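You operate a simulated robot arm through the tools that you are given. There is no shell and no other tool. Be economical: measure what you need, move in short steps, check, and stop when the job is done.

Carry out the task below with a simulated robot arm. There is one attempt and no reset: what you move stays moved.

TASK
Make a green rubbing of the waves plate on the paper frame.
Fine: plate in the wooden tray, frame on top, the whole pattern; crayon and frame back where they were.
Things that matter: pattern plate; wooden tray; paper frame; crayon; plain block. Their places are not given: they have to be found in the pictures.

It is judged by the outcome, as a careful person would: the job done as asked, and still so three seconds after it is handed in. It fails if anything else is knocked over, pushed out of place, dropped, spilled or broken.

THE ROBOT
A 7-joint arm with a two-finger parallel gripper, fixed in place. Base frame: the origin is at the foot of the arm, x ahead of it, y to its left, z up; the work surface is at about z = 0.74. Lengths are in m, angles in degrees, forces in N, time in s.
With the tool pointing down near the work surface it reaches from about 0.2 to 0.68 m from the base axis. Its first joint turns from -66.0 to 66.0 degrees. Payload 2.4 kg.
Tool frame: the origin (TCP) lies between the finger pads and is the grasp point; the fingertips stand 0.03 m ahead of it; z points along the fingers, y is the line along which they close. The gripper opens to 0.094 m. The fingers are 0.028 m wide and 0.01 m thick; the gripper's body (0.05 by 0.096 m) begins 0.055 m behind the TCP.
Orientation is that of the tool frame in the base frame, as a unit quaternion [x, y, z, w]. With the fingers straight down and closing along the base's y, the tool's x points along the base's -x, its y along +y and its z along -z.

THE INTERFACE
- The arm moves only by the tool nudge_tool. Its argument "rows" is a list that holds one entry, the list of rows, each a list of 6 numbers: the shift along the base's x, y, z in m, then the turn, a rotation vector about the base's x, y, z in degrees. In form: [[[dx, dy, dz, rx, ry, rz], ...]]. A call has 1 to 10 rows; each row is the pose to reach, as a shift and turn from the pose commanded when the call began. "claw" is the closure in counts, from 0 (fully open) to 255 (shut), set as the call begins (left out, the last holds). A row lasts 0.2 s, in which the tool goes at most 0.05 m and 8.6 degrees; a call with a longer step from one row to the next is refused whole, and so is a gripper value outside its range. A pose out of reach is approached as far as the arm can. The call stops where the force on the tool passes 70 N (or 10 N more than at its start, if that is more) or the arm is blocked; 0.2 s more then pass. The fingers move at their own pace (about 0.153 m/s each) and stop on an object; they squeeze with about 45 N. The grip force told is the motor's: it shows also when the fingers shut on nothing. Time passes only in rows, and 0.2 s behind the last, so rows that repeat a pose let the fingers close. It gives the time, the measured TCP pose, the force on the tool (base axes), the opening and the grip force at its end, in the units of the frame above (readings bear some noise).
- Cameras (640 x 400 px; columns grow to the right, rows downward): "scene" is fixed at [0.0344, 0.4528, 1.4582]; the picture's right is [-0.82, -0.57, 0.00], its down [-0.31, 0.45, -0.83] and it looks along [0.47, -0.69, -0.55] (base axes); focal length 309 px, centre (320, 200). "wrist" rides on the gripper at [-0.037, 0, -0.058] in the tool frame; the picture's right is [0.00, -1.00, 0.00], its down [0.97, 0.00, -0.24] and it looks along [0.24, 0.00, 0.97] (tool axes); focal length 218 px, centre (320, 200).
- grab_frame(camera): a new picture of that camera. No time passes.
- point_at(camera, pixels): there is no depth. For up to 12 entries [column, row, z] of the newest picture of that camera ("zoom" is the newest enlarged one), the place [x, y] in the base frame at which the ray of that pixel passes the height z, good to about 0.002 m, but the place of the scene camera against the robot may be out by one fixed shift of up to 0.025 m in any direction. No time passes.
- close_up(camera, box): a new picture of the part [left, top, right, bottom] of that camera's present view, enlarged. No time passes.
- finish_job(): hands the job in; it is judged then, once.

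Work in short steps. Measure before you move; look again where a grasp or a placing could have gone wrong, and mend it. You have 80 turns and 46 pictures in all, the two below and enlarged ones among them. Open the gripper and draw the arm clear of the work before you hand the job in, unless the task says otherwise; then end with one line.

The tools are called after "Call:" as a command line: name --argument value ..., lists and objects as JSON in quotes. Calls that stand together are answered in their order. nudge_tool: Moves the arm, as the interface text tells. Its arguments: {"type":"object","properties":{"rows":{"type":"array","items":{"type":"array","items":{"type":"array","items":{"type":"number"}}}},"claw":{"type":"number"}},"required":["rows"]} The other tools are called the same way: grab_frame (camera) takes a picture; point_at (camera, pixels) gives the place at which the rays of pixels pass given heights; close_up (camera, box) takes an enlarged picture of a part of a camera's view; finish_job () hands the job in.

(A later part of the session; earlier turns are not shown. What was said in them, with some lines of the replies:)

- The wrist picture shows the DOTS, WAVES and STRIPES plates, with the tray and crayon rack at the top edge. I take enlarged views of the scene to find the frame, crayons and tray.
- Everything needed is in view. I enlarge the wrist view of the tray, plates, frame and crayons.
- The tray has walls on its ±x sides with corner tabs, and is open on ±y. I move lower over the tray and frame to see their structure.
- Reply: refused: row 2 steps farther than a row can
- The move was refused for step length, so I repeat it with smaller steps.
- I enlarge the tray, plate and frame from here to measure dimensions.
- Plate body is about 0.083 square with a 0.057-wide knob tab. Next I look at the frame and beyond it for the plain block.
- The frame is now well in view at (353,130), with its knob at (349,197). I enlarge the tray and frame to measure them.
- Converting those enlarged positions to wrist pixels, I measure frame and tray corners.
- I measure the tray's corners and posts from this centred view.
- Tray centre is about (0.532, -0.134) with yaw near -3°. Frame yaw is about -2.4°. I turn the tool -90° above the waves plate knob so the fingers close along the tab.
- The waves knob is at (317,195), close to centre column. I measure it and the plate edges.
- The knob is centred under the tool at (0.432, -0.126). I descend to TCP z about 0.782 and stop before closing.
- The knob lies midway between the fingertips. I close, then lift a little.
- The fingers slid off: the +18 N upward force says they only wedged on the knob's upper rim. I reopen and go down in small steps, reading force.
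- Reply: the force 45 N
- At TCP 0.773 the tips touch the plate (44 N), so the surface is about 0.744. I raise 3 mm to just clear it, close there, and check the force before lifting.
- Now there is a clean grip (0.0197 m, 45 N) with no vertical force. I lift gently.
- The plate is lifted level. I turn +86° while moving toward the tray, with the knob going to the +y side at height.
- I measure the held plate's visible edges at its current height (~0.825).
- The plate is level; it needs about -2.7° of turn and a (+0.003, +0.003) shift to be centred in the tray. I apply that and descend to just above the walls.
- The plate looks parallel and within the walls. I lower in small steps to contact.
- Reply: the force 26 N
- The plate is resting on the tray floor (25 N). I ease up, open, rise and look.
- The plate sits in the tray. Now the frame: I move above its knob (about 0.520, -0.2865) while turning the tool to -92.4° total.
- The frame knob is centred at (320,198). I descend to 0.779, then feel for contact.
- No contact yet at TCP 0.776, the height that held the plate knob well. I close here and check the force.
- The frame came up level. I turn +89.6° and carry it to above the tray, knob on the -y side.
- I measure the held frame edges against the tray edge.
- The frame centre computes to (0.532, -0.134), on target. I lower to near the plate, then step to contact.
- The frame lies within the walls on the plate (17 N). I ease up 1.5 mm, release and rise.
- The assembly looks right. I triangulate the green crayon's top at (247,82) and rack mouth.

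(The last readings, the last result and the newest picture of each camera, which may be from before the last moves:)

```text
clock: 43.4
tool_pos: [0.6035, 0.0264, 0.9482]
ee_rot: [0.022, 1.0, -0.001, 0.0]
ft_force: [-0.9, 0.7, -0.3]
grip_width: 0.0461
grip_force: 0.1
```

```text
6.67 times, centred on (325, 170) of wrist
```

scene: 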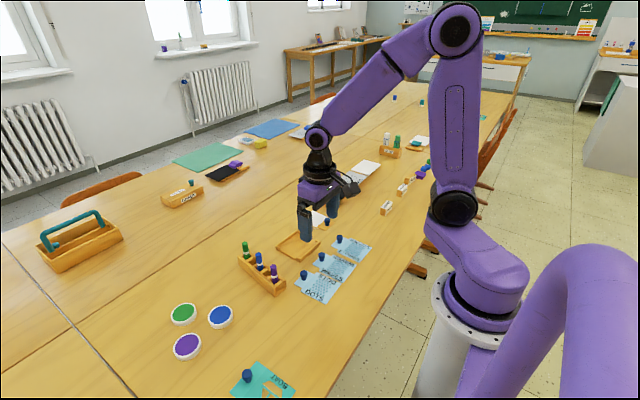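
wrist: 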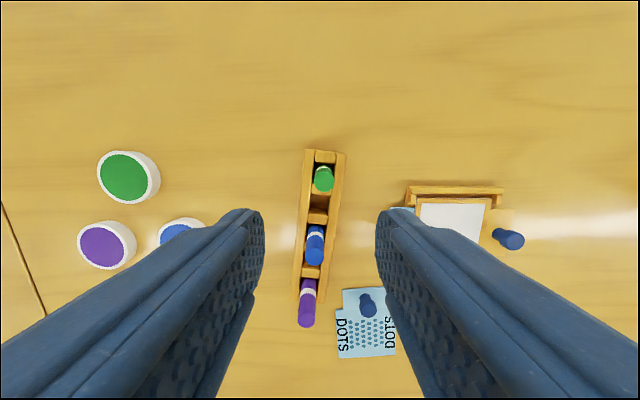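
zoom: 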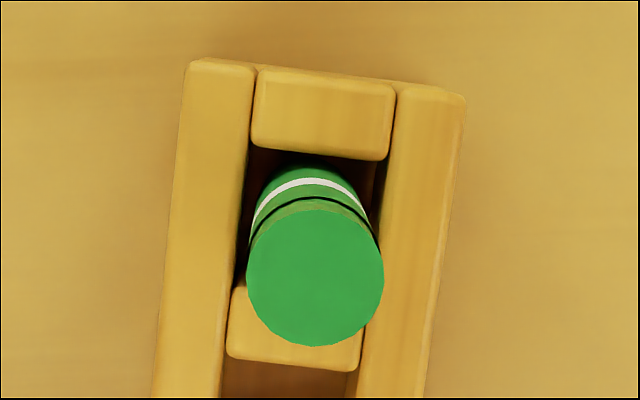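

Green crayon axis is about (0.612, 0.021), top near 0.825, diameter about 17 mm. I centre and descend to TCP 0.812 (tips above the rack).

Call:
nudge_tool --rows '[[[0.0085, -0.0054, 0, 0, 0, 0], [0.0085, -0.0054, -0.03, 0, 0, 0], [0.0085, -0.0054, -0.06, 0, 0, 0], [0.0085, -0.0054, -0.08, 0, 0, 0], [0.0085, -0.0054, -0.08, 0, 0, 0]]]'

Call:
close_up --camera "wrist" --box '[240, 140, 400, 260]'

```text
clock: 44.6
tool_pos: [0.6135, 0.0175, 0.8659]
ee_rot: [0.021, 1.0, 0.0, 0.001]
ft_force: [-0.7, 0.0, 0.6]
grip_width: 0.0462
grip_force: 0.0
```

```text
3.33 times, centred on (320, 200) of wrist
```

zoom: 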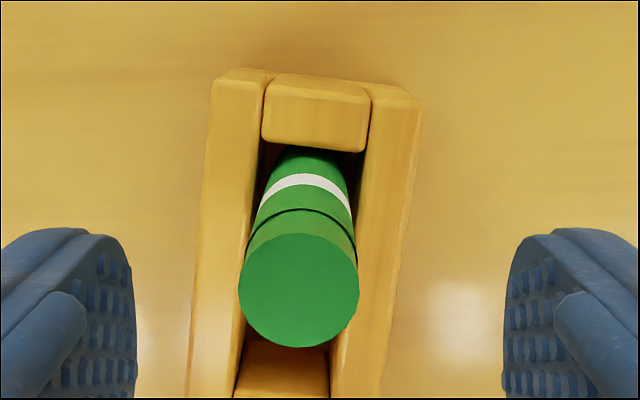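

Call:
point_at --camera "zoom" --pixels '[[299, 290, 0.825], [299, 290, 0.815]]'

```text
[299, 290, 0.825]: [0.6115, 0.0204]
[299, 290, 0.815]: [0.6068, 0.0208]
```

The crayon axis is (0.611, 0.0205), top 0.824. I correct by (-0.0015, +0.003), descend and close.

Call:
nudge_tool --rows '[[[-0.0015, 0.003, 0, 0, 0, 0], [-0.0015, 0.003, -0.025, 0, 0, 0], [-0.0015, 0.003, -0.045, 0, 0, 0], [-0.0015, 0.003, -0.054, 0, 0, 0], [-0.0015, 0.003, -0.054, 0, 0, 0]]]'

Call:
nudge_tool --rows '[[[0, 0, 0, 0, 0, 0], [0, 0, 0, 0, 0, 0], [0, 0, 0, 0, 0, 0], [0, 0, 0, 0, 0, 0]]]' --claw 255

```text
clock: 45.8
tool_pos: [0.6105, 0.0216, 0.8122]
ee_rot: [0.021, 1.0, 0.0, 0.001]
ft_force: [-0.1, -0.5, -0.2]
grip_width: 0.046
grip_force: 0.1
```

```text
clock: 46.8
tool_pos: [0.6103, 0.0213, 0.8129]
ee_rot: [0.021, 1.0, 0.0, 0.0]
ft_force: [-0.4, -0.1, 0.5]
grip_width: 0.0153
grip_force: 44.8
```

The crayon is held (0.0153 m). Home TCP is (0.6104, 0.0214, 0.8125). I lift it straight up and move over the tray.

Call:
nudge_tool --rows '[[[0, 0, 0.01, 0, 0, 0], [0, 0, 0.03, 0, 0, 0], [0, 0, 0.06, 0, 0, 0], [0, 0, 0.09, 0, 0, 0], [-0.02, -0.04, 0.09, 0, 0, 0], [-0.04, -0.08, 0.09, 0, 0, 0], [-0.06, -0.12, 0.09, 0, 0, 0], [-0.0784, -0.155, 0.09, 0, 0, 0], [-0.0784, -0.155, 0.09, 0, 0, 0]]]'

Call:
grab_frame --camera "wrist"

```text
clock: 48.8
tool_pos: [0.5299, -0.1334, 0.9035]
ee_rot: [0.021, 1.0, 0.0, 0.0]
ft_force: [-0.5, -0.3, -0.6]
grip_width: 0.0157
grip_force: 45.5
```

```text
8 pictures are left
```

wrist: 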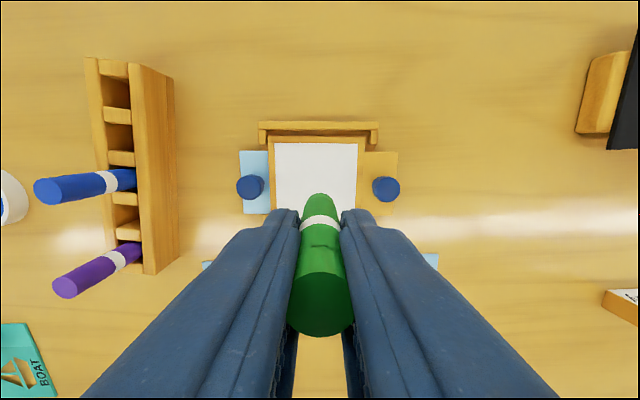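

Call:
point_at --camera "wrist" --pixels '[[274, 142, 0.753], [358, 143, 0.753], [270, 136, 0.756], [366, 136, 0.756], [319, 195, 0.753]]'

Call:
nudge_tool --rows '[[[0, 0, -0.03, 0, 0, 0], [0, 0, -0.06, 0, 0, 0], [0, 0, -0.073, 0, 0, 0], [0, 0, -0.076, 0, 0, 0], [0, 0, -0.076, 0, 0, 0]]]'

```text
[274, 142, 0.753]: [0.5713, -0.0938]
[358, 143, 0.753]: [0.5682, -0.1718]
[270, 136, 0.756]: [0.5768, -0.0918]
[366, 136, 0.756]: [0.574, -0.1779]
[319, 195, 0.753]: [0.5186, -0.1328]
```

```text
clock: 50.0
tool_pos: [0.5311, -0.1328, 0.8242]
ee_rot: [0.021, 1.0, -0.001, -0.001]
ft_force: [0.6, 0.3, -0.3]
grip_width: 0.0155
grip_force: 44.7
```

Window centre is (0.532, -0.133), right below. I step down until the crayon touches.

Call:
nudge_tool --rows '[[[0, 0, -0.0015, 0, 0, 0], [0, 0, -0.003, 0, 0, 0], [0, 0, -0.003, 0, 0, 0]]]'

```text
clock: 50.8
tool_pos: [0.532, -0.133, 0.8235]
ee_rot: [0.021, 1.0, -0.001, -0.001]
ft_force: [0.2, -0.4, 0.9]
grip_width: 0.0155
grip_force: 44.8
```

Call:
nudge_tool --rows '[[[0, 0, -0.0015, 0, 0, 0], [0, 0, -0.003, 0, 0, 0], [0, 0, -0.003, 0, 0, 0]]]'

```text
clock: 51.6
tool_pos: [0.5318, -0.1343, 0.8207]
ee_rot: [0.021, 1.0, 0.0, 0.001]
ft_force: [0.7, -0.1, -0.6]
grip_width: 0.0155
grip_force: 45.3
```

Call:
nudge_tool --rows '[[[0, 0, -0.001, 0, 0, 0], [0, 0, -0.002, 0, 0, 0], [0, 0, -0.002, 0, 0, 0]]]'

```text
clock: 52.4
tool_pos: [0.5316, -0.1327, 0.8189]
ee_rot: [0.021, 1.0, 0.0, 0.0]
ft_force: [-0.4, 0.4, 1.6]
grip_width: 0.0155
grip_force: 45.2
```

Call:
nudge_tool --rows '[[[0, 0, -0.001, 0, 0, 0], [0, 0, -0.001, 0, 0, 0]]]'

```text
clock: 53.0
tool_pos: [0.5315, -0.1337, 0.8173]
ee_rot: [0.021, 1.0, 0.0, 0.001]
ft_force: [-3.3, -0.5, 10.6]
grip_width: 0.0157
grip_force: 45.2
```

Contact at 10.6 N. I do one test stroke along y through the centre and look.

Call:
nudge_tool --rows '[[[0, 0.013, 0, 0, 0, 0], [0.001, 0.026, 0, 0, 0, 0], [0, 0.013, 0, 0, 0, 0], [0, 0, 0, 0, 0, 0], [0, -0.013, 0, 0, 0, 0], [-0.001, -0.026, 0, 0, 0, 0]]]'

Call:
close_up --camera "wrist" --box '[160, 50, 480, 250]'

```text
clock: 54.4
tool_pos: [0.5321, -0.1588, 0.8184]
ee_rot: [0.021, 1.0, 0.0, 0.0]
ft_force: [0.0, 0.1, -0.3]
grip_width: 0.0155
grip_force: 44.9
```

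```text
2.00 times, centred on (320, 150) of wrist
```

zoom: 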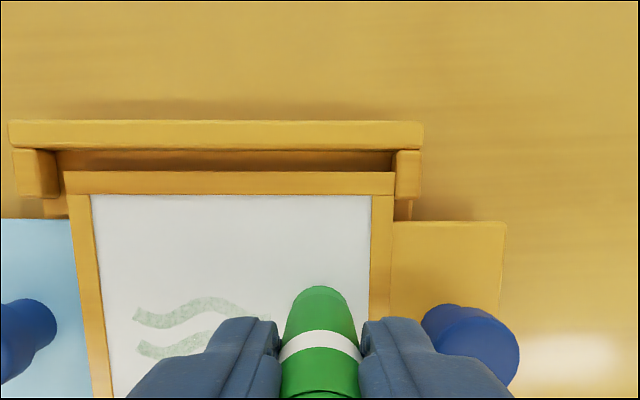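

The stroke brings out green waves, but contact faded at this end. I press 1.2 mm deeper and begin a raster from the near side.

Call:
nudge_tool --rows '[[[0, 0, -0.0012, 0, 0, 0], [-0.013, 0, -0.0012, 0, 0, 0], [-0.026, 0, -0.0012, 0, 0, 0], [-0.0255, 0.017, -0.0012, 0, 0, 0], [-0.025, 0.035, -0.0012, 0, 0, 0], [-0.0245, 0.052, -0.0012, 0, 0, 0], [-0.018, 0.052, -0.0012, 0, 0, 0], [-0.0185, 0.035, -0.0012, 0, 0, 0], [-0.019, 0.017, -0.0012, 0, 0, 0], [-0.0195, 0, -0.0012, 0, 0, 0]]]'

```text
clock: 56.6
tool_pos: [0.5136, -0.1606, 0.8166]
ee_rot: [0.021, 1.0, 0.0, 0.0]
ft_force: [3.0, 5.5, 11.8]
grip_width: 0.0156
grip_force: 44.7
```

Contact is 12 N. I continue the raster.

Call:
nudge_tool --rows '[[[0.006, 0, 0, 0, 0, 0], [0.0065, 0.017, 0, 0, 0, 0], [0.007, 0.035, 0, 0, 0, 0], [0.0075, 0.052, 0, 0, 0, 0], [0.0135, 0.052, 0, 0, 0, 0], [0.013, 0.035, 0, 0, 0, 0], [0.0125, 0.017, 0, 0, 0, 0], [0.012, 0, 0, 0, 0, 0]]]'

Call:
nudge_tool --rows '[[[0.006, 0, 0, 0, 0, 0], [0.0065, 0.017, 0, 0, 0, 0], [0.007, 0.035, 0, 0, 0, 0], [0.0075, 0.052, 0, 0, 0, 0], [0.0135, 0.052, 0, 0, 0, 0], [0.013, 0.035, 0, 0, 0, 0], [0.0125, 0.017, 0, 0, 0, 0], [0.012, 0, 0, 0, 0, 0]]]'

Call:
nudge_tool --rows '[[[0.006, 0, 0, 0, 0, 0], [0.0065, 0.017, 0, 0, 0, 0], [0.007, 0.035, 0, 0, 0, 0], [0.0075, 0.052, 0, 0, 0, 0], [0.0135, 0.052, 0, 0, 0, 0], [0.013, 0.035, 0, 0, 0, 0], [0.0125, 0.017, 0, 0, 0, 0], [0.012, 0, 0, 0, 0, 0]]]'

```text
clock: 58.4
tool_pos: [0.524, -0.1635, 0.8164]
ee_rot: [0.021, 1.0, 0.0, 0.001]
ft_force: [2.1, 5.1, 11.2]
grip_width: 0.0153
grip_force: 45.1
```

```text
clock: 60.2
tool_pos: [0.5368, -0.1604, 0.8156]
ee_rot: [0.021, 1.0, 0.0, 0.001]
ft_force: [2.1, 6.6, 11.4]
grip_width: 0.0153
grip_force: 45.4
```

```text
clock: 62.0
tool_pos: [0.5485, -0.1595, 0.819]
ee_rot: [0.02, 1.0, 0.0, 0.0]
ft_force: [-0.2, 1.0, -0.5]
grip_width: 0.0154
grip_force: 45.8
```

Contact was lost in the last pass. I lift and back off in -x to inspect the rubbing.

Call:
nudge_tool --rows '[[[0, 0, 0.03, 0, 0, 0], [-0.03, 0.01, 0.05, 0, 0, 0], [-0.06, 0.026, 0.05, 0, 0, 0], [-0.08, 0.026, 0.05, 0, 0, 0], [-0.08, 0.026, 0.05, 0, 0, 0]]]'

Call:
close_up --camera "wrist" --box '[200, 50, 440, 200]'

```text
clock: 63.2
tool_pos: [0.4661, -0.1347, 0.8687]
ee_rot: [0.022, 1.0, -0.001, 0.001]
ft_force: [0.2, -0.9, -0.2]
grip_width: 0.0156
grip_force: 45.2
```

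```text
2.67 times, centred on (320, 125) of wrist
```

zoom: 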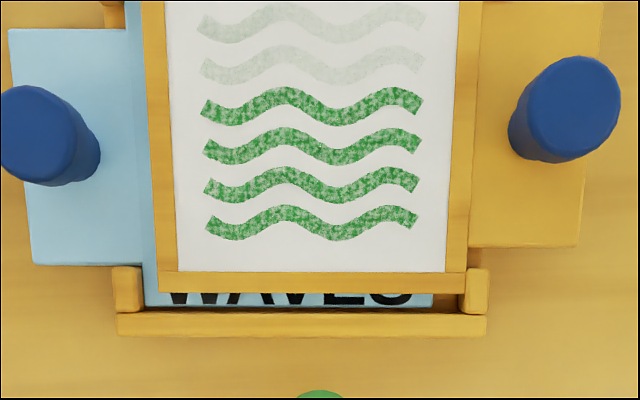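

Four waves are well rubbed; the two far ones are faint. I go back to the far half and press 1.5 mm deeper.

Call:
nudge_tool --rows '[[[0.03, -0.01, 0, 0, 0, 0], [0.06, -0.02, 0, 0, 0, 0], [0.073, -0.026, 0, 0, 0, 0], [0.073, -0.026, -0.03, 0, 0, 0], [0.073, -0.026, -0.048, 0, 0, 0], [0.073, -0.026, -0.0505, 0, 0, 0], [0.073, -0.026, -0.0512, 0, 0, 0]]]'

```text
clock: 64.8
tool_pos: [0.5412, -0.1588, 0.8169]
ee_rot: [0.02, 1.0, -0.001, 0.0]
ft_force: [-0.8, 2.9, 7.1]
grip_width: 0.0155
grip_force: 45.5
```

Call:
nudge_tool --rows '[[[0.0005, 0.017, -0.0006, 0, 0, 0], [0.001, 0.035, -0.0006, 0, 0, 0], [0.0015, 0.052, -0.0006, 0, 0, 0], [0.0075, 0.052, -0.0008, 0, 0, 0], [0.007, 0.035, -0.0008, 0, 0, 0], [0.0065, 0.017, -0.0008, 0, 0, 0], [0.006, 0, -0.0008, 0, 0, 0]]]'

```text
clock: 66.4
tool_pos: [0.5482, -0.1585, 0.8134]
ee_rot: [0.019, 1.0, -0.001, 0.004]
ft_force: [3.4, 17.9, 34.6]
grip_width: 0.0157
grip_force: 44.3
```

Force rose to 35 N, so I ease up 1.5 mm and check before continuing.

Call:
nudge_tool --rows '[[[0, 0.002, 0.0015, 0, 0, 0], [0, 0.002, 0.0015, 0, 0, 0]]]'

```text
clock: 67.0
tool_pos: [0.5473, -0.1612, 0.8153]
ee_rot: [0.022, 1.0, -0.001, 0.001]
ft_force: [5.7, -1.5, 17.7]
grip_width: 0.0155
grip_force: 45.1
```

Call:
nudge_tool --rows '[[[0.006, 0.002, 0.0007, 0, 0, 0], [0.006, 0.017, 0.0007, 0, 0, 0], [0.007, 0.033, 0.0007, 0, 0, 0], [0.007, 0.048, 0.0007, 0, 0, 0], [0.01, 0.048, 0.0007, 0, 0, 0], [0.0095, 0.033, 0.0007, 0, 0, 0], [0.009, 0.017, 0.0007, 0, 0, 0], [0.0085, 0.002, 0.0007, 0, 0, 0]]]'

```text
clock: 68.8
tool_pos: [0.5559, -0.1527, 0.8172]
ee_rot: [0.021, 1.0, 0.001, -0.001]
ft_force: [0.3, 0.5, 1.2]
grip_width: 0.0158
grip_force: 45.2
```

Again I lift and back off to inspect.

Call:
nudge_tool --rows '[[[0, 0, 0.03, 0, 0, 0], [-0.03, 0.01, 0.05, 0, 0, 0], [-0.06, 0.022, 0.055, 0, 0, 0], [-0.095, 0.022, 0.06, 0, 0, 0], [-0.095, 0.022, 0.06, 0, 0, 0]]]'

Call:
close_up --camera "wrist" --box '[200, 0, 440, 150]'

```text
clock: 70.0
tool_pos: [0.4633, -0.1349, 0.876]
ee_rot: [0.021, 1.0, 0.001, 0.0]
ft_force: [0.8, 0.0, 0.0]
grip_width: 0.0153
grip_force: 44.6
```

```text
2.67 times, centred on (320, 75) of wrist
```

zoom: 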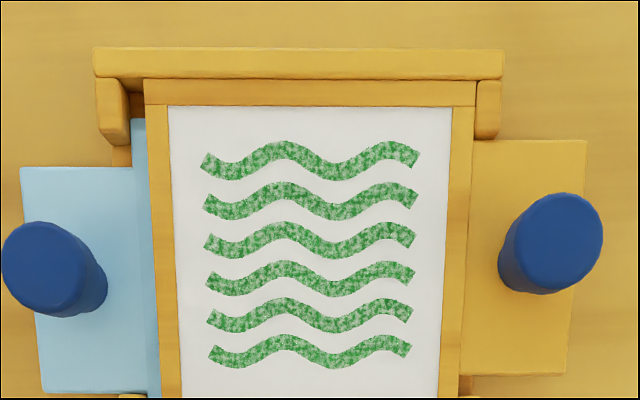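

All six waves are evenly green. Now I return the crayon: rise and travel to above its slot, approaching along x first, then y.

Call:
nudge_tool --rows '[[[0.02, 0, 0.03, 0, 0, 0], [0.06, 0.01, 0.03, 0, 0, 0], [0.1, 0.02, 0.03, 0, 0, 0], [0.14, 0.03, 0.03, 0, 0, 0], [0.1504, 0.06, 0.03, 0, 0, 0], [0.1504, 0.1, 0.03, 0, 0, 0], [0.1504, 0.14, 0.03, 0, 0, 0], [0.1504, 0.155, 0.03, 0, 0, 0], [0.1504, 0.155, 0.03, 0, 0, 0], [0.1504, 0.155, 0.03, 0, 0, 0]]]'

Call:
close_up --camera "wrist" --box '[240, 100, 400, 260]'

```text
clock: 72.2
tool_pos: [0.6123, 0.0211, 0.9059]
ee_rot: [0.02, 1.0, 0.0, 0.0]
ft_force: [0.1, 0.0, 0.2]
grip_width: 0.0154
grip_force: 45.2
```

```text
2.50 times, centred on (320, 180) of wrist
```

zoom: 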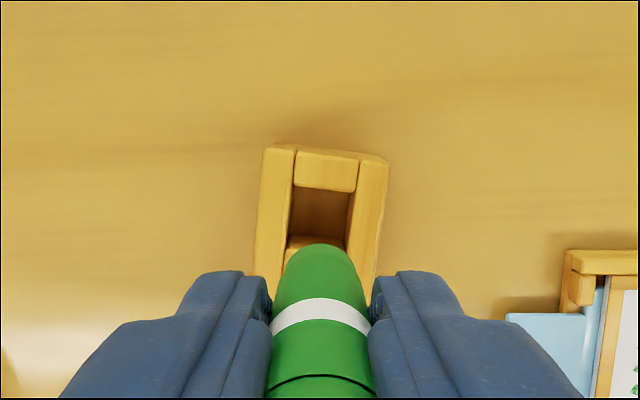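

The slot lies straight below in line with the crayon. I descend to the mouth, then insert slowly.

Call:
nudge_tool --rows '[[[0, 0, -0.03, 0, 0, 0], [0, 0, -0.055, 0, 0, 0], [0, 0, -0.065, 0, 0, 0], [0, 0, -0.072, 0, 0, 0], [0, 0, -0.078, 0, 0, 0], [0, 0, -0.078, 0, 0, 0]]]'

Call:
nudge_tool --rows '[[[0, 0, -0.004, 0, 0, 0], [0, 0, -0.008, 0, 0, 0], [0, 0, -0.012, 0, 0, 0], [0, 0, -0.014, 0, 0, 0], [0, 0, -0.014, 0, 0, 0]]]'

```text
clock: 73.6
tool_pos: [0.6106, 0.0221, 0.8299]
ee_rot: [0.021, 1.0, 0.0, 0.0]
ft_force: [1.3, 0.4, 0.1]
grip_width: 0.0155
grip_force: 45.1
```

```text
clock: 74.8
tool_pos: [0.6119, 0.0223, 0.8144]
ee_rot: [0.022, 1.0, 0.0, 0.0]
ft_force: [0.4, 0.2, 0.1]
grip_width: 0.0157
grip_force: 44.9
```

Call:
nudge_tool --rows '[[[0, 0, -0.0015, 0, 0, 0], [0, 0, -0.003, 0, 0, 0], [0, 0, -0.003, 0, 0, 0]]]'

```text
clock: 75.6
tool_pos: [0.6123, 0.0212, 0.812]
ee_rot: [0.022, 1.0, 0.0, 0.0]
ft_force: [0.2, -1.4, 0.0]
grip_width: 0.0153
grip_force: 44.9
```

Back at the home height; I go 1 mm more, release and rise straight up.

Call:
nudge_tool --rows '[[[0, 0, -0.001, 0, 0, 0], [0, 0, -0.001, 0, 0, 0]]]'

Call:
nudge_tool --rows '[[[0, 0, 0, 0, 0, 0], [0, 0, 0, 0, 0, 0], [0, 0, 0, 0, 0, 0], [0, 0, 0.03, 0, 0, 0], [0, 0, 0.07, 0, 0, 0], [0, 0, 0.1, 0, 0, 0], [-0.02, -0.04, 0.1, 0, 0, 0], [-0.04, -0.08, 0.1, 0, 0, 0], [-0.06, -0.12, 0.1, 0, 0, 0], [-0.08, -0.16, 0.1, 0, 0, 0]]]' --claw 120

Call:
grab_frame --camera "wrist"

```text
clock: 76.2
tool_pos: [0.6103, 0.021, 0.8113]
ee_rot: [0.021, 1.0, 0.0, 0.0]
ft_force: [0.4, 0.0, -0.5]
grip_width: 0.0154
grip_force: 45.0
```

```text
clock: 78.4
tool_pos: [0.5321, -0.1411, 0.9139]
ee_rot: [0.02, 1.0, 0.0, 0.0]
ft_force: [0.1, 0.1, -0.8]
grip_width: 0.0495
grip_force: 0.2
```

```text
3 pictures are left
```

wrist: 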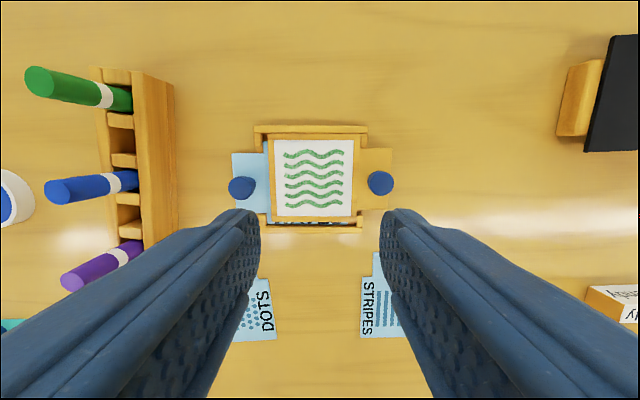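

The crayon is back in its slot. I measure the frame's present pose in the tray (knob at (381,183)).

Call:
point_at --camera "wrist" --pixels '[[381, 183, 0.769], [361, 149, 0.756], [391, 149, 0.756], [388, 209, 0.756], [270, 135, 0.758], [358, 135, 0.758], [355, 217, 0.758], [275, 140, 0.756], [353, 140, 0.756], [276, 217, 0.756], [351, 216, 0.756]]'

Call:
close_up --camera "wrist" --box '[220, 110, 404, 240]'

```text
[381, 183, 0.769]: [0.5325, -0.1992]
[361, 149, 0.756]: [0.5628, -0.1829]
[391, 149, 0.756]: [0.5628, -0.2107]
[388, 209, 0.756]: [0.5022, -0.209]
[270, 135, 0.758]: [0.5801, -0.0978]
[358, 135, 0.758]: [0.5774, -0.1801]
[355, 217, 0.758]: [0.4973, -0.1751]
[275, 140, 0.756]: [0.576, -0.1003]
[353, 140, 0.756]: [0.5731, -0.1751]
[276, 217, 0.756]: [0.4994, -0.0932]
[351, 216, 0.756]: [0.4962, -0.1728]
```

```text
3.08 times, centred on (312, 175) of wrist
```

zoom: 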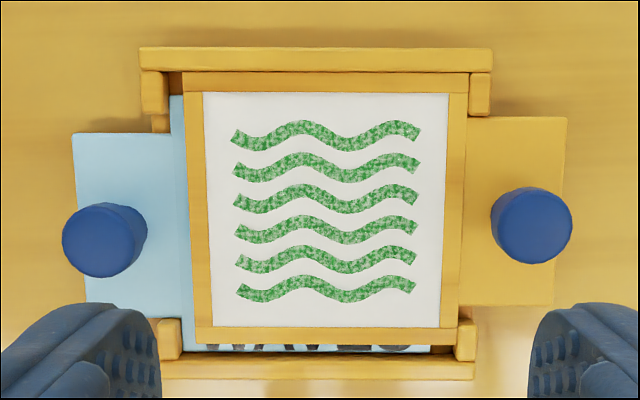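

I check calibration of this view against the known tray corners (expected (0.5888,-0.082), (0.5845,-0.190)).

Call:
point_at --camera "zoom" --pixels '[[140, 47, 0.756], [492, 48, 0.756], [536, 230, 0.769], [183, 72, 0.758], [468, 72, 0.758], [196, 341, 0.758], [458, 343, 0.758]]'

Call:
nudge_tool --rows '[[[0, 0, 0, 0, 0, 0], [0, 0, 0, 0, 0, 0]]]'

```text
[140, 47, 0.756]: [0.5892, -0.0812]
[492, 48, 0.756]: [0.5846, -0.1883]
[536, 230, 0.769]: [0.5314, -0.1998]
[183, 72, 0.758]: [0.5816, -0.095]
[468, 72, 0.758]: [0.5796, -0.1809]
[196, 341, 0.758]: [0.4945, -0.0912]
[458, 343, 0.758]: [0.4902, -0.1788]
```

```text
clock: 79.0
tool_pos: [0.5328, -0.1405, 0.9135]
ee_rot: [0.021, 1.0, 0.0, 0.0]
ft_force: [0.4, -0.1, 0.8]
grip_width: 0.0497
grip_force: 0.2
```

Frame knob is about (0.5326, -0.1975). I move over it and descend to the release height.

Call:
nudge_tool --rows '[[[0.0005, -0.03, 0, 0, 0, 0], [0.0005, -0.057, 0, 0, 0, 0], [0.0005, -0.057, -0.04, 0, 0, 0], [0.0005, -0.057, -0.08, 0, 0, 0], [0.0005, -0.057, -0.11, 0, 0, 0], [0.0005, -0.057, -0.12, 0, 0, 0], [0.0005, -0.057, -0.125, 0, 0, 0], [0.0005, -0.057, -0.125, 0, 0, 0]]]' --claw 110

```text
clock: 80.8
tool_pos: [0.5331, -0.1952, 0.7871]
ee_rot: [0.021, 1.0, 0.0, 0.0]
ft_force: [-0.2, 1.0, 1.0]
grip_width: 0.0536
grip_force: 0.0
```

Call:
nudge_tool --rows '[[[0, 0, 0, 0, 0, 0], [0, 0, 0, 0, 0, 0], [0, 0, 0, 0, 0, 0], [0, 0, 0, 0, 0, 0]]]' --claw 255

Call:
nudge_tool --rows '[[[0, 0, 0.005, 0, 0, 0], [0, 0, 0.02, 0, 0, 0], [0, 0, 0.04, 0, 0, 0], [0, 0, 0.068, 0, 0, 0], [0, 0, 0.068, 0, 0, 0], [0, 0, 0.068, 0, 0, 0]]]'

```text
clock: 81.8
tool_pos: [0.5321, -0.1956, 0.7877]
ee_rot: [0.021, 1.0, 0.0, -0.001]
ft_force: [-0.3, -0.2, -0.7]
grip_width: 0.0193
grip_force: 45.0
```

```text
clock: 83.2
tool_pos: [0.5312, -0.1963, 0.8528]
ee_rot: [0.02, 1.0, 0.001, -0.001]
ft_force: [0.0, -0.8, -0.7]
grip_width: 0.0193
grip_force: 44.9
```

The frame is held (0.0193 m). I turn -90° and carry it back over its home.

Call:
nudge_tool --rows '[[[-0.001, -0.009, 0, 0, 0, -8], [-0.002, -0.018, 0, 0, 0, -16], [-0.003, -0.027, 0, 0, 0, -24], [-0.004, -0.036, 0, 0, 0, -32], [-0.005, -0.045, 0, 0, 0, -40], [-0.006, -0.054, 0, 0, 0, -48], [-0.007, -0.063, 0, 0, 0, -56], [-0.008, -0.072, 0, 0, 0, -64], [-0.009, -0.08, 0, 0, 0, -72], [-0.01, -0.086, 0, 0, 0, -80]]]'

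Call:
nudge_tool --rows '[[[-0.001, -0.003, 0, 0, 0, -5], [-0.001, -0.0046, 0, 0, 0, -10], [-0.001, -0.0046, 0, 0, 0, -10], [-0.001, -0.0046, 0, 0, 0, -10]]]'

Call:
close_up --camera "wrist" --box '[120, 70, 400, 250]'

```text
clock: 85.4
tool_pos: [0.5203, -0.2819, 0.8524]
ee_rot: [0.66, 0.751, -0.001, 0.0]
ft_force: [0.2, -0.3, -0.3]
grip_width: 0.0194
grip_force: 44.9
```

```text
clock: 86.4
tool_pos: [0.5207, -0.2866, 0.8546]
ee_rot: [0.722, 0.692, -0.001, 0.0]
ft_force: [-0.4, 0.2, 0.2]
grip_width: 0.0195
grip_force: 45.3
```

```text
2.22 times, centred on (260, 160) of wrist
```

zoom: 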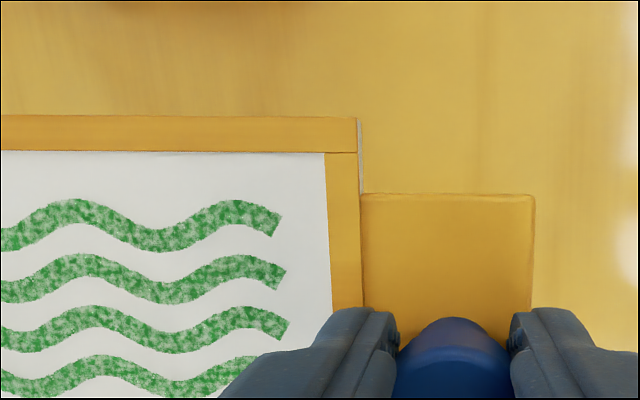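

Call:
point_at --camera "zoom" --pixels '[[358, 118, 0.825], [2, 115, 0.825], [362, 195, 0.823], [535, 195, 0.823]]'

```text
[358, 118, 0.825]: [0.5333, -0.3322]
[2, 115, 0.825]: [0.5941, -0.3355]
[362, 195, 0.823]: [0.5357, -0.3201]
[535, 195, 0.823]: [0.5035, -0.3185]
```

The corner is within 1.5 mm and 0.6° of home. I trim that and lower, feeling for contact.

Call:
nudge_tool --rows '[[[0.001, 0.001, -0.02, 0, 0, 0.5], [0.001, 0.001, -0.05, 0, 0, 0.5], [0.001, 0.001, -0.068, 0, 0, 0.5], [0.001, 0.001, -0.075, 0, 0, 0.5], [0.001, 0.001, -0.076, 0, 0, 0.5], [0.001, 0.001, -0.076, 0, 0, 0.5]]]'

Call:
nudge_tool --rows '[[[0, 0, -0.0015, 0, 0, 0], [0, 0, -0.0015, 0, 0, 0]]]'

```text
clock: 87.8
tool_pos: [0.5221, -0.2853, 0.7775]
ee_rot: [0.719, 0.695, 0.0, 0.0]
ft_force: [0.3, -0.3, -0.6]
grip_width: 0.0197
grip_force: 44.6
```

```text
clock: 88.4
tool_pos: [0.522, -0.2862, 0.7769]
ee_rot: [0.719, 0.695, 0.0, 0.0]
ft_force: [0.2, 0.2, -0.2]
grip_width: 0.0196
grip_force: 44.8
```

Call:
nudge_tool --rows '[[[0, 0, -0.001, 0, 0, 0], [0, 0, -0.0015, 0, 0, 0], [0, 0, -0.0015, 0, 0, 0]]]'

```text
clock: 89.2
tool_pos: [0.5208, -0.2856, 0.775]
ee_rot: [0.719, 0.695, 0.001, 0.001]
ft_force: [0.1, 0.4, -0.4]
grip_width: 0.0194
grip_force: 44.9
```

Call:
nudge_tool --rows '[[[0, 0, -0.001, 0, 0, 0], [0, 0, -0.0015, 0, 0, 0], [0, 0, -0.0015, 0, 0, 0]]]'

```text
clock: 90.0
tool_pos: [0.5209, -0.2869, 0.7757]
ee_rot: [0.719, 0.695, 0.0, 0.001]
ft_force: [-5.4, 3.7, 25.8]
grip_width: 0.0196
grip_force: 45.0
```

Contact at 26 N: the frame is on the table. I ease up, release, rise and retreat.

Call:
nudge_tool --rows '[[[0, 0, 0.0018, 0, 0, 0], [0, 0, 0.0018, 0, 0, 0]]]'

Call:
nudge_tool --rows '[[[0, 0, 0, 0, 0, 0], [0, 0, 0, 0, 0, 0], [0, 0, 0, 0, 0, 0], [0, 0, 0.03, 0, 0, 0], [0, 0, 0.07, 0, 0, 0], [0, 0.02, 0.11, 0, 0, 0], [0, 0.05, 0.14, 0, 0, 0], [0, 0.05, 0.17, 0, 0, 0], [0, 0.05, 0.2, 0, 0, 0], [0, 0.05, 0.2, 0, 0, 0]]]' --claw 110

Call:
grab_frame --camera "wrist"

```text
clock: 90.6
tool_pos: [0.5217, -0.2853, 0.774]
ee_rot: [0.719, 0.695, 0.0, 0.0]
ft_force: [-0.2, -0.5, 10.3]
grip_width: 0.0194
grip_force: 45.0
```

```text
clock: 92.8
tool_pos: [0.5221, -0.2346, 0.9751]
ee_rot: [0.719, 0.695, 0.001, 0.0]
ft_force: [-1.2, -0.5, -0.4]
grip_width: 0.0536
grip_force: 0.0
```

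```text
0 pictures are left
```

wrist: 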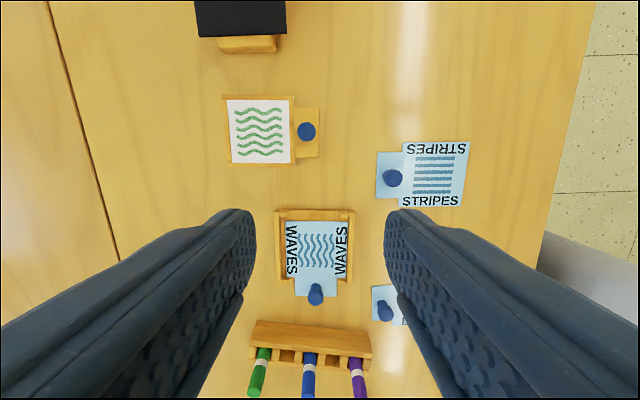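

Call:
point_at --camera "wrist" --pixels '[[307, 131, 0.758], [222, 96, 0.748], [293, 97, 0.748], [294, 165, 0.748], [230, 164, 0.748]]'

Call:
nudge_tool --rows '[[[-0.03, 0.02, 0.02, 0, 0, 8], [-0.06, 0.04, 0.03, 0, 0, 16], [-0.09, 0.07, 0.04, 0, 0, 24], [-0.12, 0.1, 0.05, 0, 0, 32], [-0.15, 0.13, 0.05, 0, 0, 40], [-0.17, 0.16, 0.05, 0, 0, 48], [-0.17, 0.19, 0.05, 0, 0, 56], [-0.17, 0.22, 0.05, 0, 0, 64], [-0.17, 0.24, 0.05, 0, 0, 72], [-0.17, 0.24, 0.05, 0, 0, 80]]]' --claw 0

```text
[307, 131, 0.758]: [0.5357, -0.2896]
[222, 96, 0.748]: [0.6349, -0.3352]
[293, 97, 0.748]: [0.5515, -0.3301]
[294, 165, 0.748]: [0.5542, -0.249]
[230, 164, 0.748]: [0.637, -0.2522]
```

```text
clock: 95.0
tool_pos: [0.3532, 0.0059, 1.0228]
ee_rot: [0.102, 0.995, -0.001, 0.0]
ft_force: [0.1, 0.6, -0.2]
grip_width: 0.0941
grip_force: 0.2
```

The readout suggests the frame sits about 15 mm too far in +x. I check this picture's calibration against the tray and the plate.

Call:
point_at --camera "wrist" --pixels '[[275, 211, 0.756], [354, 212, 0.756], [391, 178, 0.758], [222, 96, 0.745], [304, 109, 0.744], [319, 108, 0.744], [319, 157, 0.744], [300, 157, 0.744]]'

```text
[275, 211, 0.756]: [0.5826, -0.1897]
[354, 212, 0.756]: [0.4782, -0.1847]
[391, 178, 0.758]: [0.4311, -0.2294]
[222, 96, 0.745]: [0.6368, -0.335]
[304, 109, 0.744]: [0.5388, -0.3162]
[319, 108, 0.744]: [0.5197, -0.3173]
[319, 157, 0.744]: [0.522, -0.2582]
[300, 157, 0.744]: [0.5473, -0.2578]
```

Calibration is good, so opening the fingers did drag the frame about +15.5 mm in x. I go back to pick it up again and set it right. This time I will open only slightly before lifting.

Call:
nudge_tool --rows '[[[0.0184, -0.0294, 0, 0, 0, -8], [0.0368, -0.0588, 0, 0, 0, -16], [0.0552, -0.0882, 0, 0, 0, -24], [0.0736, -0.1176, 0, 0, 0, -32], [0.092, -0.147, 0, 0, 0, -40], [0.1104, -0.1764, 0, 0, 0, -48], [0.1288, -0.2058, 0, 0, 0, -56], [0.1472, -0.2352, 0, 0, 0, -64], [0.1656, -0.2646, 0, 0, 0, -72], [0.184, -0.294, 0, 0, 0, -80]]]' --claw 140

Call:
nudge_tool --rows '[[[0, 0, -0.03, 0, 0, -0.3], [0, 0, -0.07, 0, 0, -0.3], [0, 0, -0.11, 0, 0, -0.3], [0, 0, -0.11, 0, 0, -0.3], [0, 0, -0.11, 0, 0, -0.3]]]'

Call:
nudge_tool --rows '[[[0, 0, 0, 0, 0, 0], [0, 0, 0, 0, 0, 0]]]'

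Call:
nudge_tool --rows '[[[0, 0, 0, 0, 0, 0], [0, 0, 0, 0, 0, 0]]]'

```text
clock: 97.2
tool_pos: [0.5355, -0.2894, 1.0253]
ee_rot: [0.72, 0.694, 0.0, 0.0]
ft_force: [-0.4, -0.3, 0.1]
grip_width: 0.0427
grip_force: 0.0
```

```text
clock: 98.4
tool_pos: [0.5362, -0.2861, 0.9158]
ee_rot: [0.721, 0.693, 0.0, 0.0]
ft_force: [0.4, 0.2, 0.0]
grip_width: 0.042
grip_force: 0.1
```

```text
clock: 99.0
tool_pos: [0.5367, -0.2877, 0.9159]
ee_rot: [0.721, 0.693, 0.0, 0.0]
ft_force: [0.0, -0.2, 0.0]
grip_width: 0.0424
grip_force: 0.0
```

```text
clock: 99.6
tool_pos: [0.5362, -0.2866, 0.9154]
ee_rot: [0.72, 0.694, 0.0, 0.0]
ft_force: [0.2, 0.3, 0.2]
grip_width: 0.0425
grip_force: 0.0
```

Readings average (0.5364, -0.2872, 0.9157). I trim and descend to TCP 0.777.

Call:
nudge_tool --rows '[[[0.0003, -0.001, -0.04, 0, 0, 0], [0.0003, -0.001, -0.08, 0, 0, 0], [0.0003, -0.001, -0.115, 0, 0, 0], [0.0003, -0.001, -0.13, 0, 0, 0], [0.0003, -0.001, -0.135, 0, 0, 0], [0.0003, -0.001, -0.1385, 0, 0, 0], [0.0003, -0.001, -0.1385, 0, 0, 0]]]'

```text
clock: 101.2
tool_pos: [0.5365, -0.2917, 0.7752]
ee_rot: [0.72, 0.694, 0.0, 0.0]
ft_force: [-0.1, -0.4, 0.0]
grip_width: 0.0425
grip_force: 0.0
```

No contact. I close on the knob and check the width.

Call:
nudge_tool --rows '[[[0, 0, 0, 0, 0, 0], [0, 0, 0, 0, 0, 0], [0, 0, 0, 0, 0, 0], [0, 0, 0, 0, 0, 0]]]' --claw 255

```text
clock: 102.2
tool_pos: [0.5372, -0.2901, 0.7764]
ee_rot: [0.721, 0.693, -0.001, -0.001]
ft_force: [-0.4, 0.2, 0.2]
grip_width: 0.0192
grip_force: 44.9
```

Gripped at 0.0192 m. I lift 2 cm, shift (-0.0157, +0.0017) and lower again.

Call:
nudge_tool --rows '[[[0, 0, 0.01, 0, 0, 0], [0, 0, 0.02, 0, 0, 0], [-0.008, 0.001, 0.02, 0, 0, 0], [-0.0157, 0.0017, 0.02, 0, 0, 0], [-0.0157, 0.0017, 0.02, 0, 0, 0], [-0.0157, 0.0017, 0.01, 0, 0, 0], [-0.0157, 0.0017, 0.003, 0, 0, 0], [-0.0157, 0.0017, 0.001, 0, 0, 0], [-0.0157, 0.0017, 0.001, 0, 0, 0]]]'

Call:
nudge_tool --rows '[[[0, 0, -0.001, 0, 0, 0], [0, 0, -0.001, 0, 0, 0]]]'

```text
clock: 104.2
tool_pos: [0.5204, -0.2884, 0.7788]
ee_rot: [0.72, 0.694, 0.001, 0.0]
ft_force: [0.0, 0.4, -0.2]
grip_width: 0.0195
grip_force: 45.0
```

```text
clock: 104.8
tool_pos: [0.5212, -0.2895, 0.7768]
ee_rot: [0.721, 0.693, 0.001, 0.0]
ft_force: [-1.6, 1.0, 4.7]
grip_width: 0.0193
grip_force: 44.5
```

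Light contact (4.7 N) at home position. I ease 0.5 mm, open only slightly, then lift straight up.

Call:
nudge_tool --rows '[[[0, 0, 0.0005, 0, 0, 0], [0, 0, 0.0005, 0, 0, 0]]]'

Call:
nudge_tool --rows '[[[0, 0, 0, 0, 0, 0], [0, 0, 0, 0, 0, 0], [0, 0, 0.001, 0, 0, 0], [0, 0, 0.005, 0, 0, 0], [0, 0, 0.02, 0, 0, 0], [0, 0, 0.04, 0, 0, 0], [0, 0, 0.08, 0, 0, 0], [0, 0, 0.12, 0, 0, 0], [0, 0, 0.12, 0, 0, 0]]]' --claw 180

```text
clock: 105.4
tool_pos: [0.5203, -0.2883, 0.7765]
ee_rot: [0.721, 0.693, 0.0, 0.0]
ft_force: [0.3, -0.9, -0.3]
grip_width: 0.0194
grip_force: 45.1
```

```text
clock: 107.4
tool_pos: [0.5224, -0.2879, 0.8986]
ee_rot: [0.721, 0.693, 0.0, 0.0]
ft_force: [0.1, 0.0, 0.1]
grip_width: 0.0275
grip_force: 0.1
```

Released cleanly (0.0275 m opening, no load). I retreat to the start area and open fully.

Call:
nudge_tool --rows '[[[-0.01, 0.02, 0.03, 0, 0, 8], [-0.03, 0.05, 0.06, 0, 0, 16], [-0.05, 0.08, 0.09, 0, 0, 24], [-0.07, 0.11, 0.12, 0, 0, 32], [-0.09, 0.14, 0.12, 0, 0, 40], [-0.11, 0.17, 0.12, 0, 0, 48], [-0.13, 0.2, 0.12, 0, 0, 56], [-0.15, 0.23, 0.12, 0, 0, 64], [-0.17, 0.26, 0.12, 0, 0, 72], [-0.17, 0.29, 0.12, 0, 0, 80]]]'

Call:
nudge_tool --rows '[[[0, 0, 0, 0, 0, 0], [0, 0, 0, 0, 0, 0]]]' --claw 0

Call:
finish_job

```text
clock: 109.6
tool_pos: [0.3509, -0.0009, 1.0185]
ee_rot: [0.106, 0.994, 0.0, 0.001]
ft_force: [0.1, -0.3, 0.4]
grip_width: 0.0277
grip_force: 0.0
```

```text
clock: 110.2
tool_pos: [0.3509, -0.0007, 1.0184]
ee_rot: [0.106, 0.994, 0.0, -0.001]
ft_force: [0.5, -0.1, -0.5]
grip_width: 0.0941
grip_force: 0.1
```

```text
The job is handed in.
```

The green waves rubbing is complete: all six waves show, the plate is in the tray, and the crayon is back in its slot. My first release dragged the frame about 15 mm, so I picked it up again and put it back to within about 2 mm of home by the arm's readings; no pictures were left to check that.
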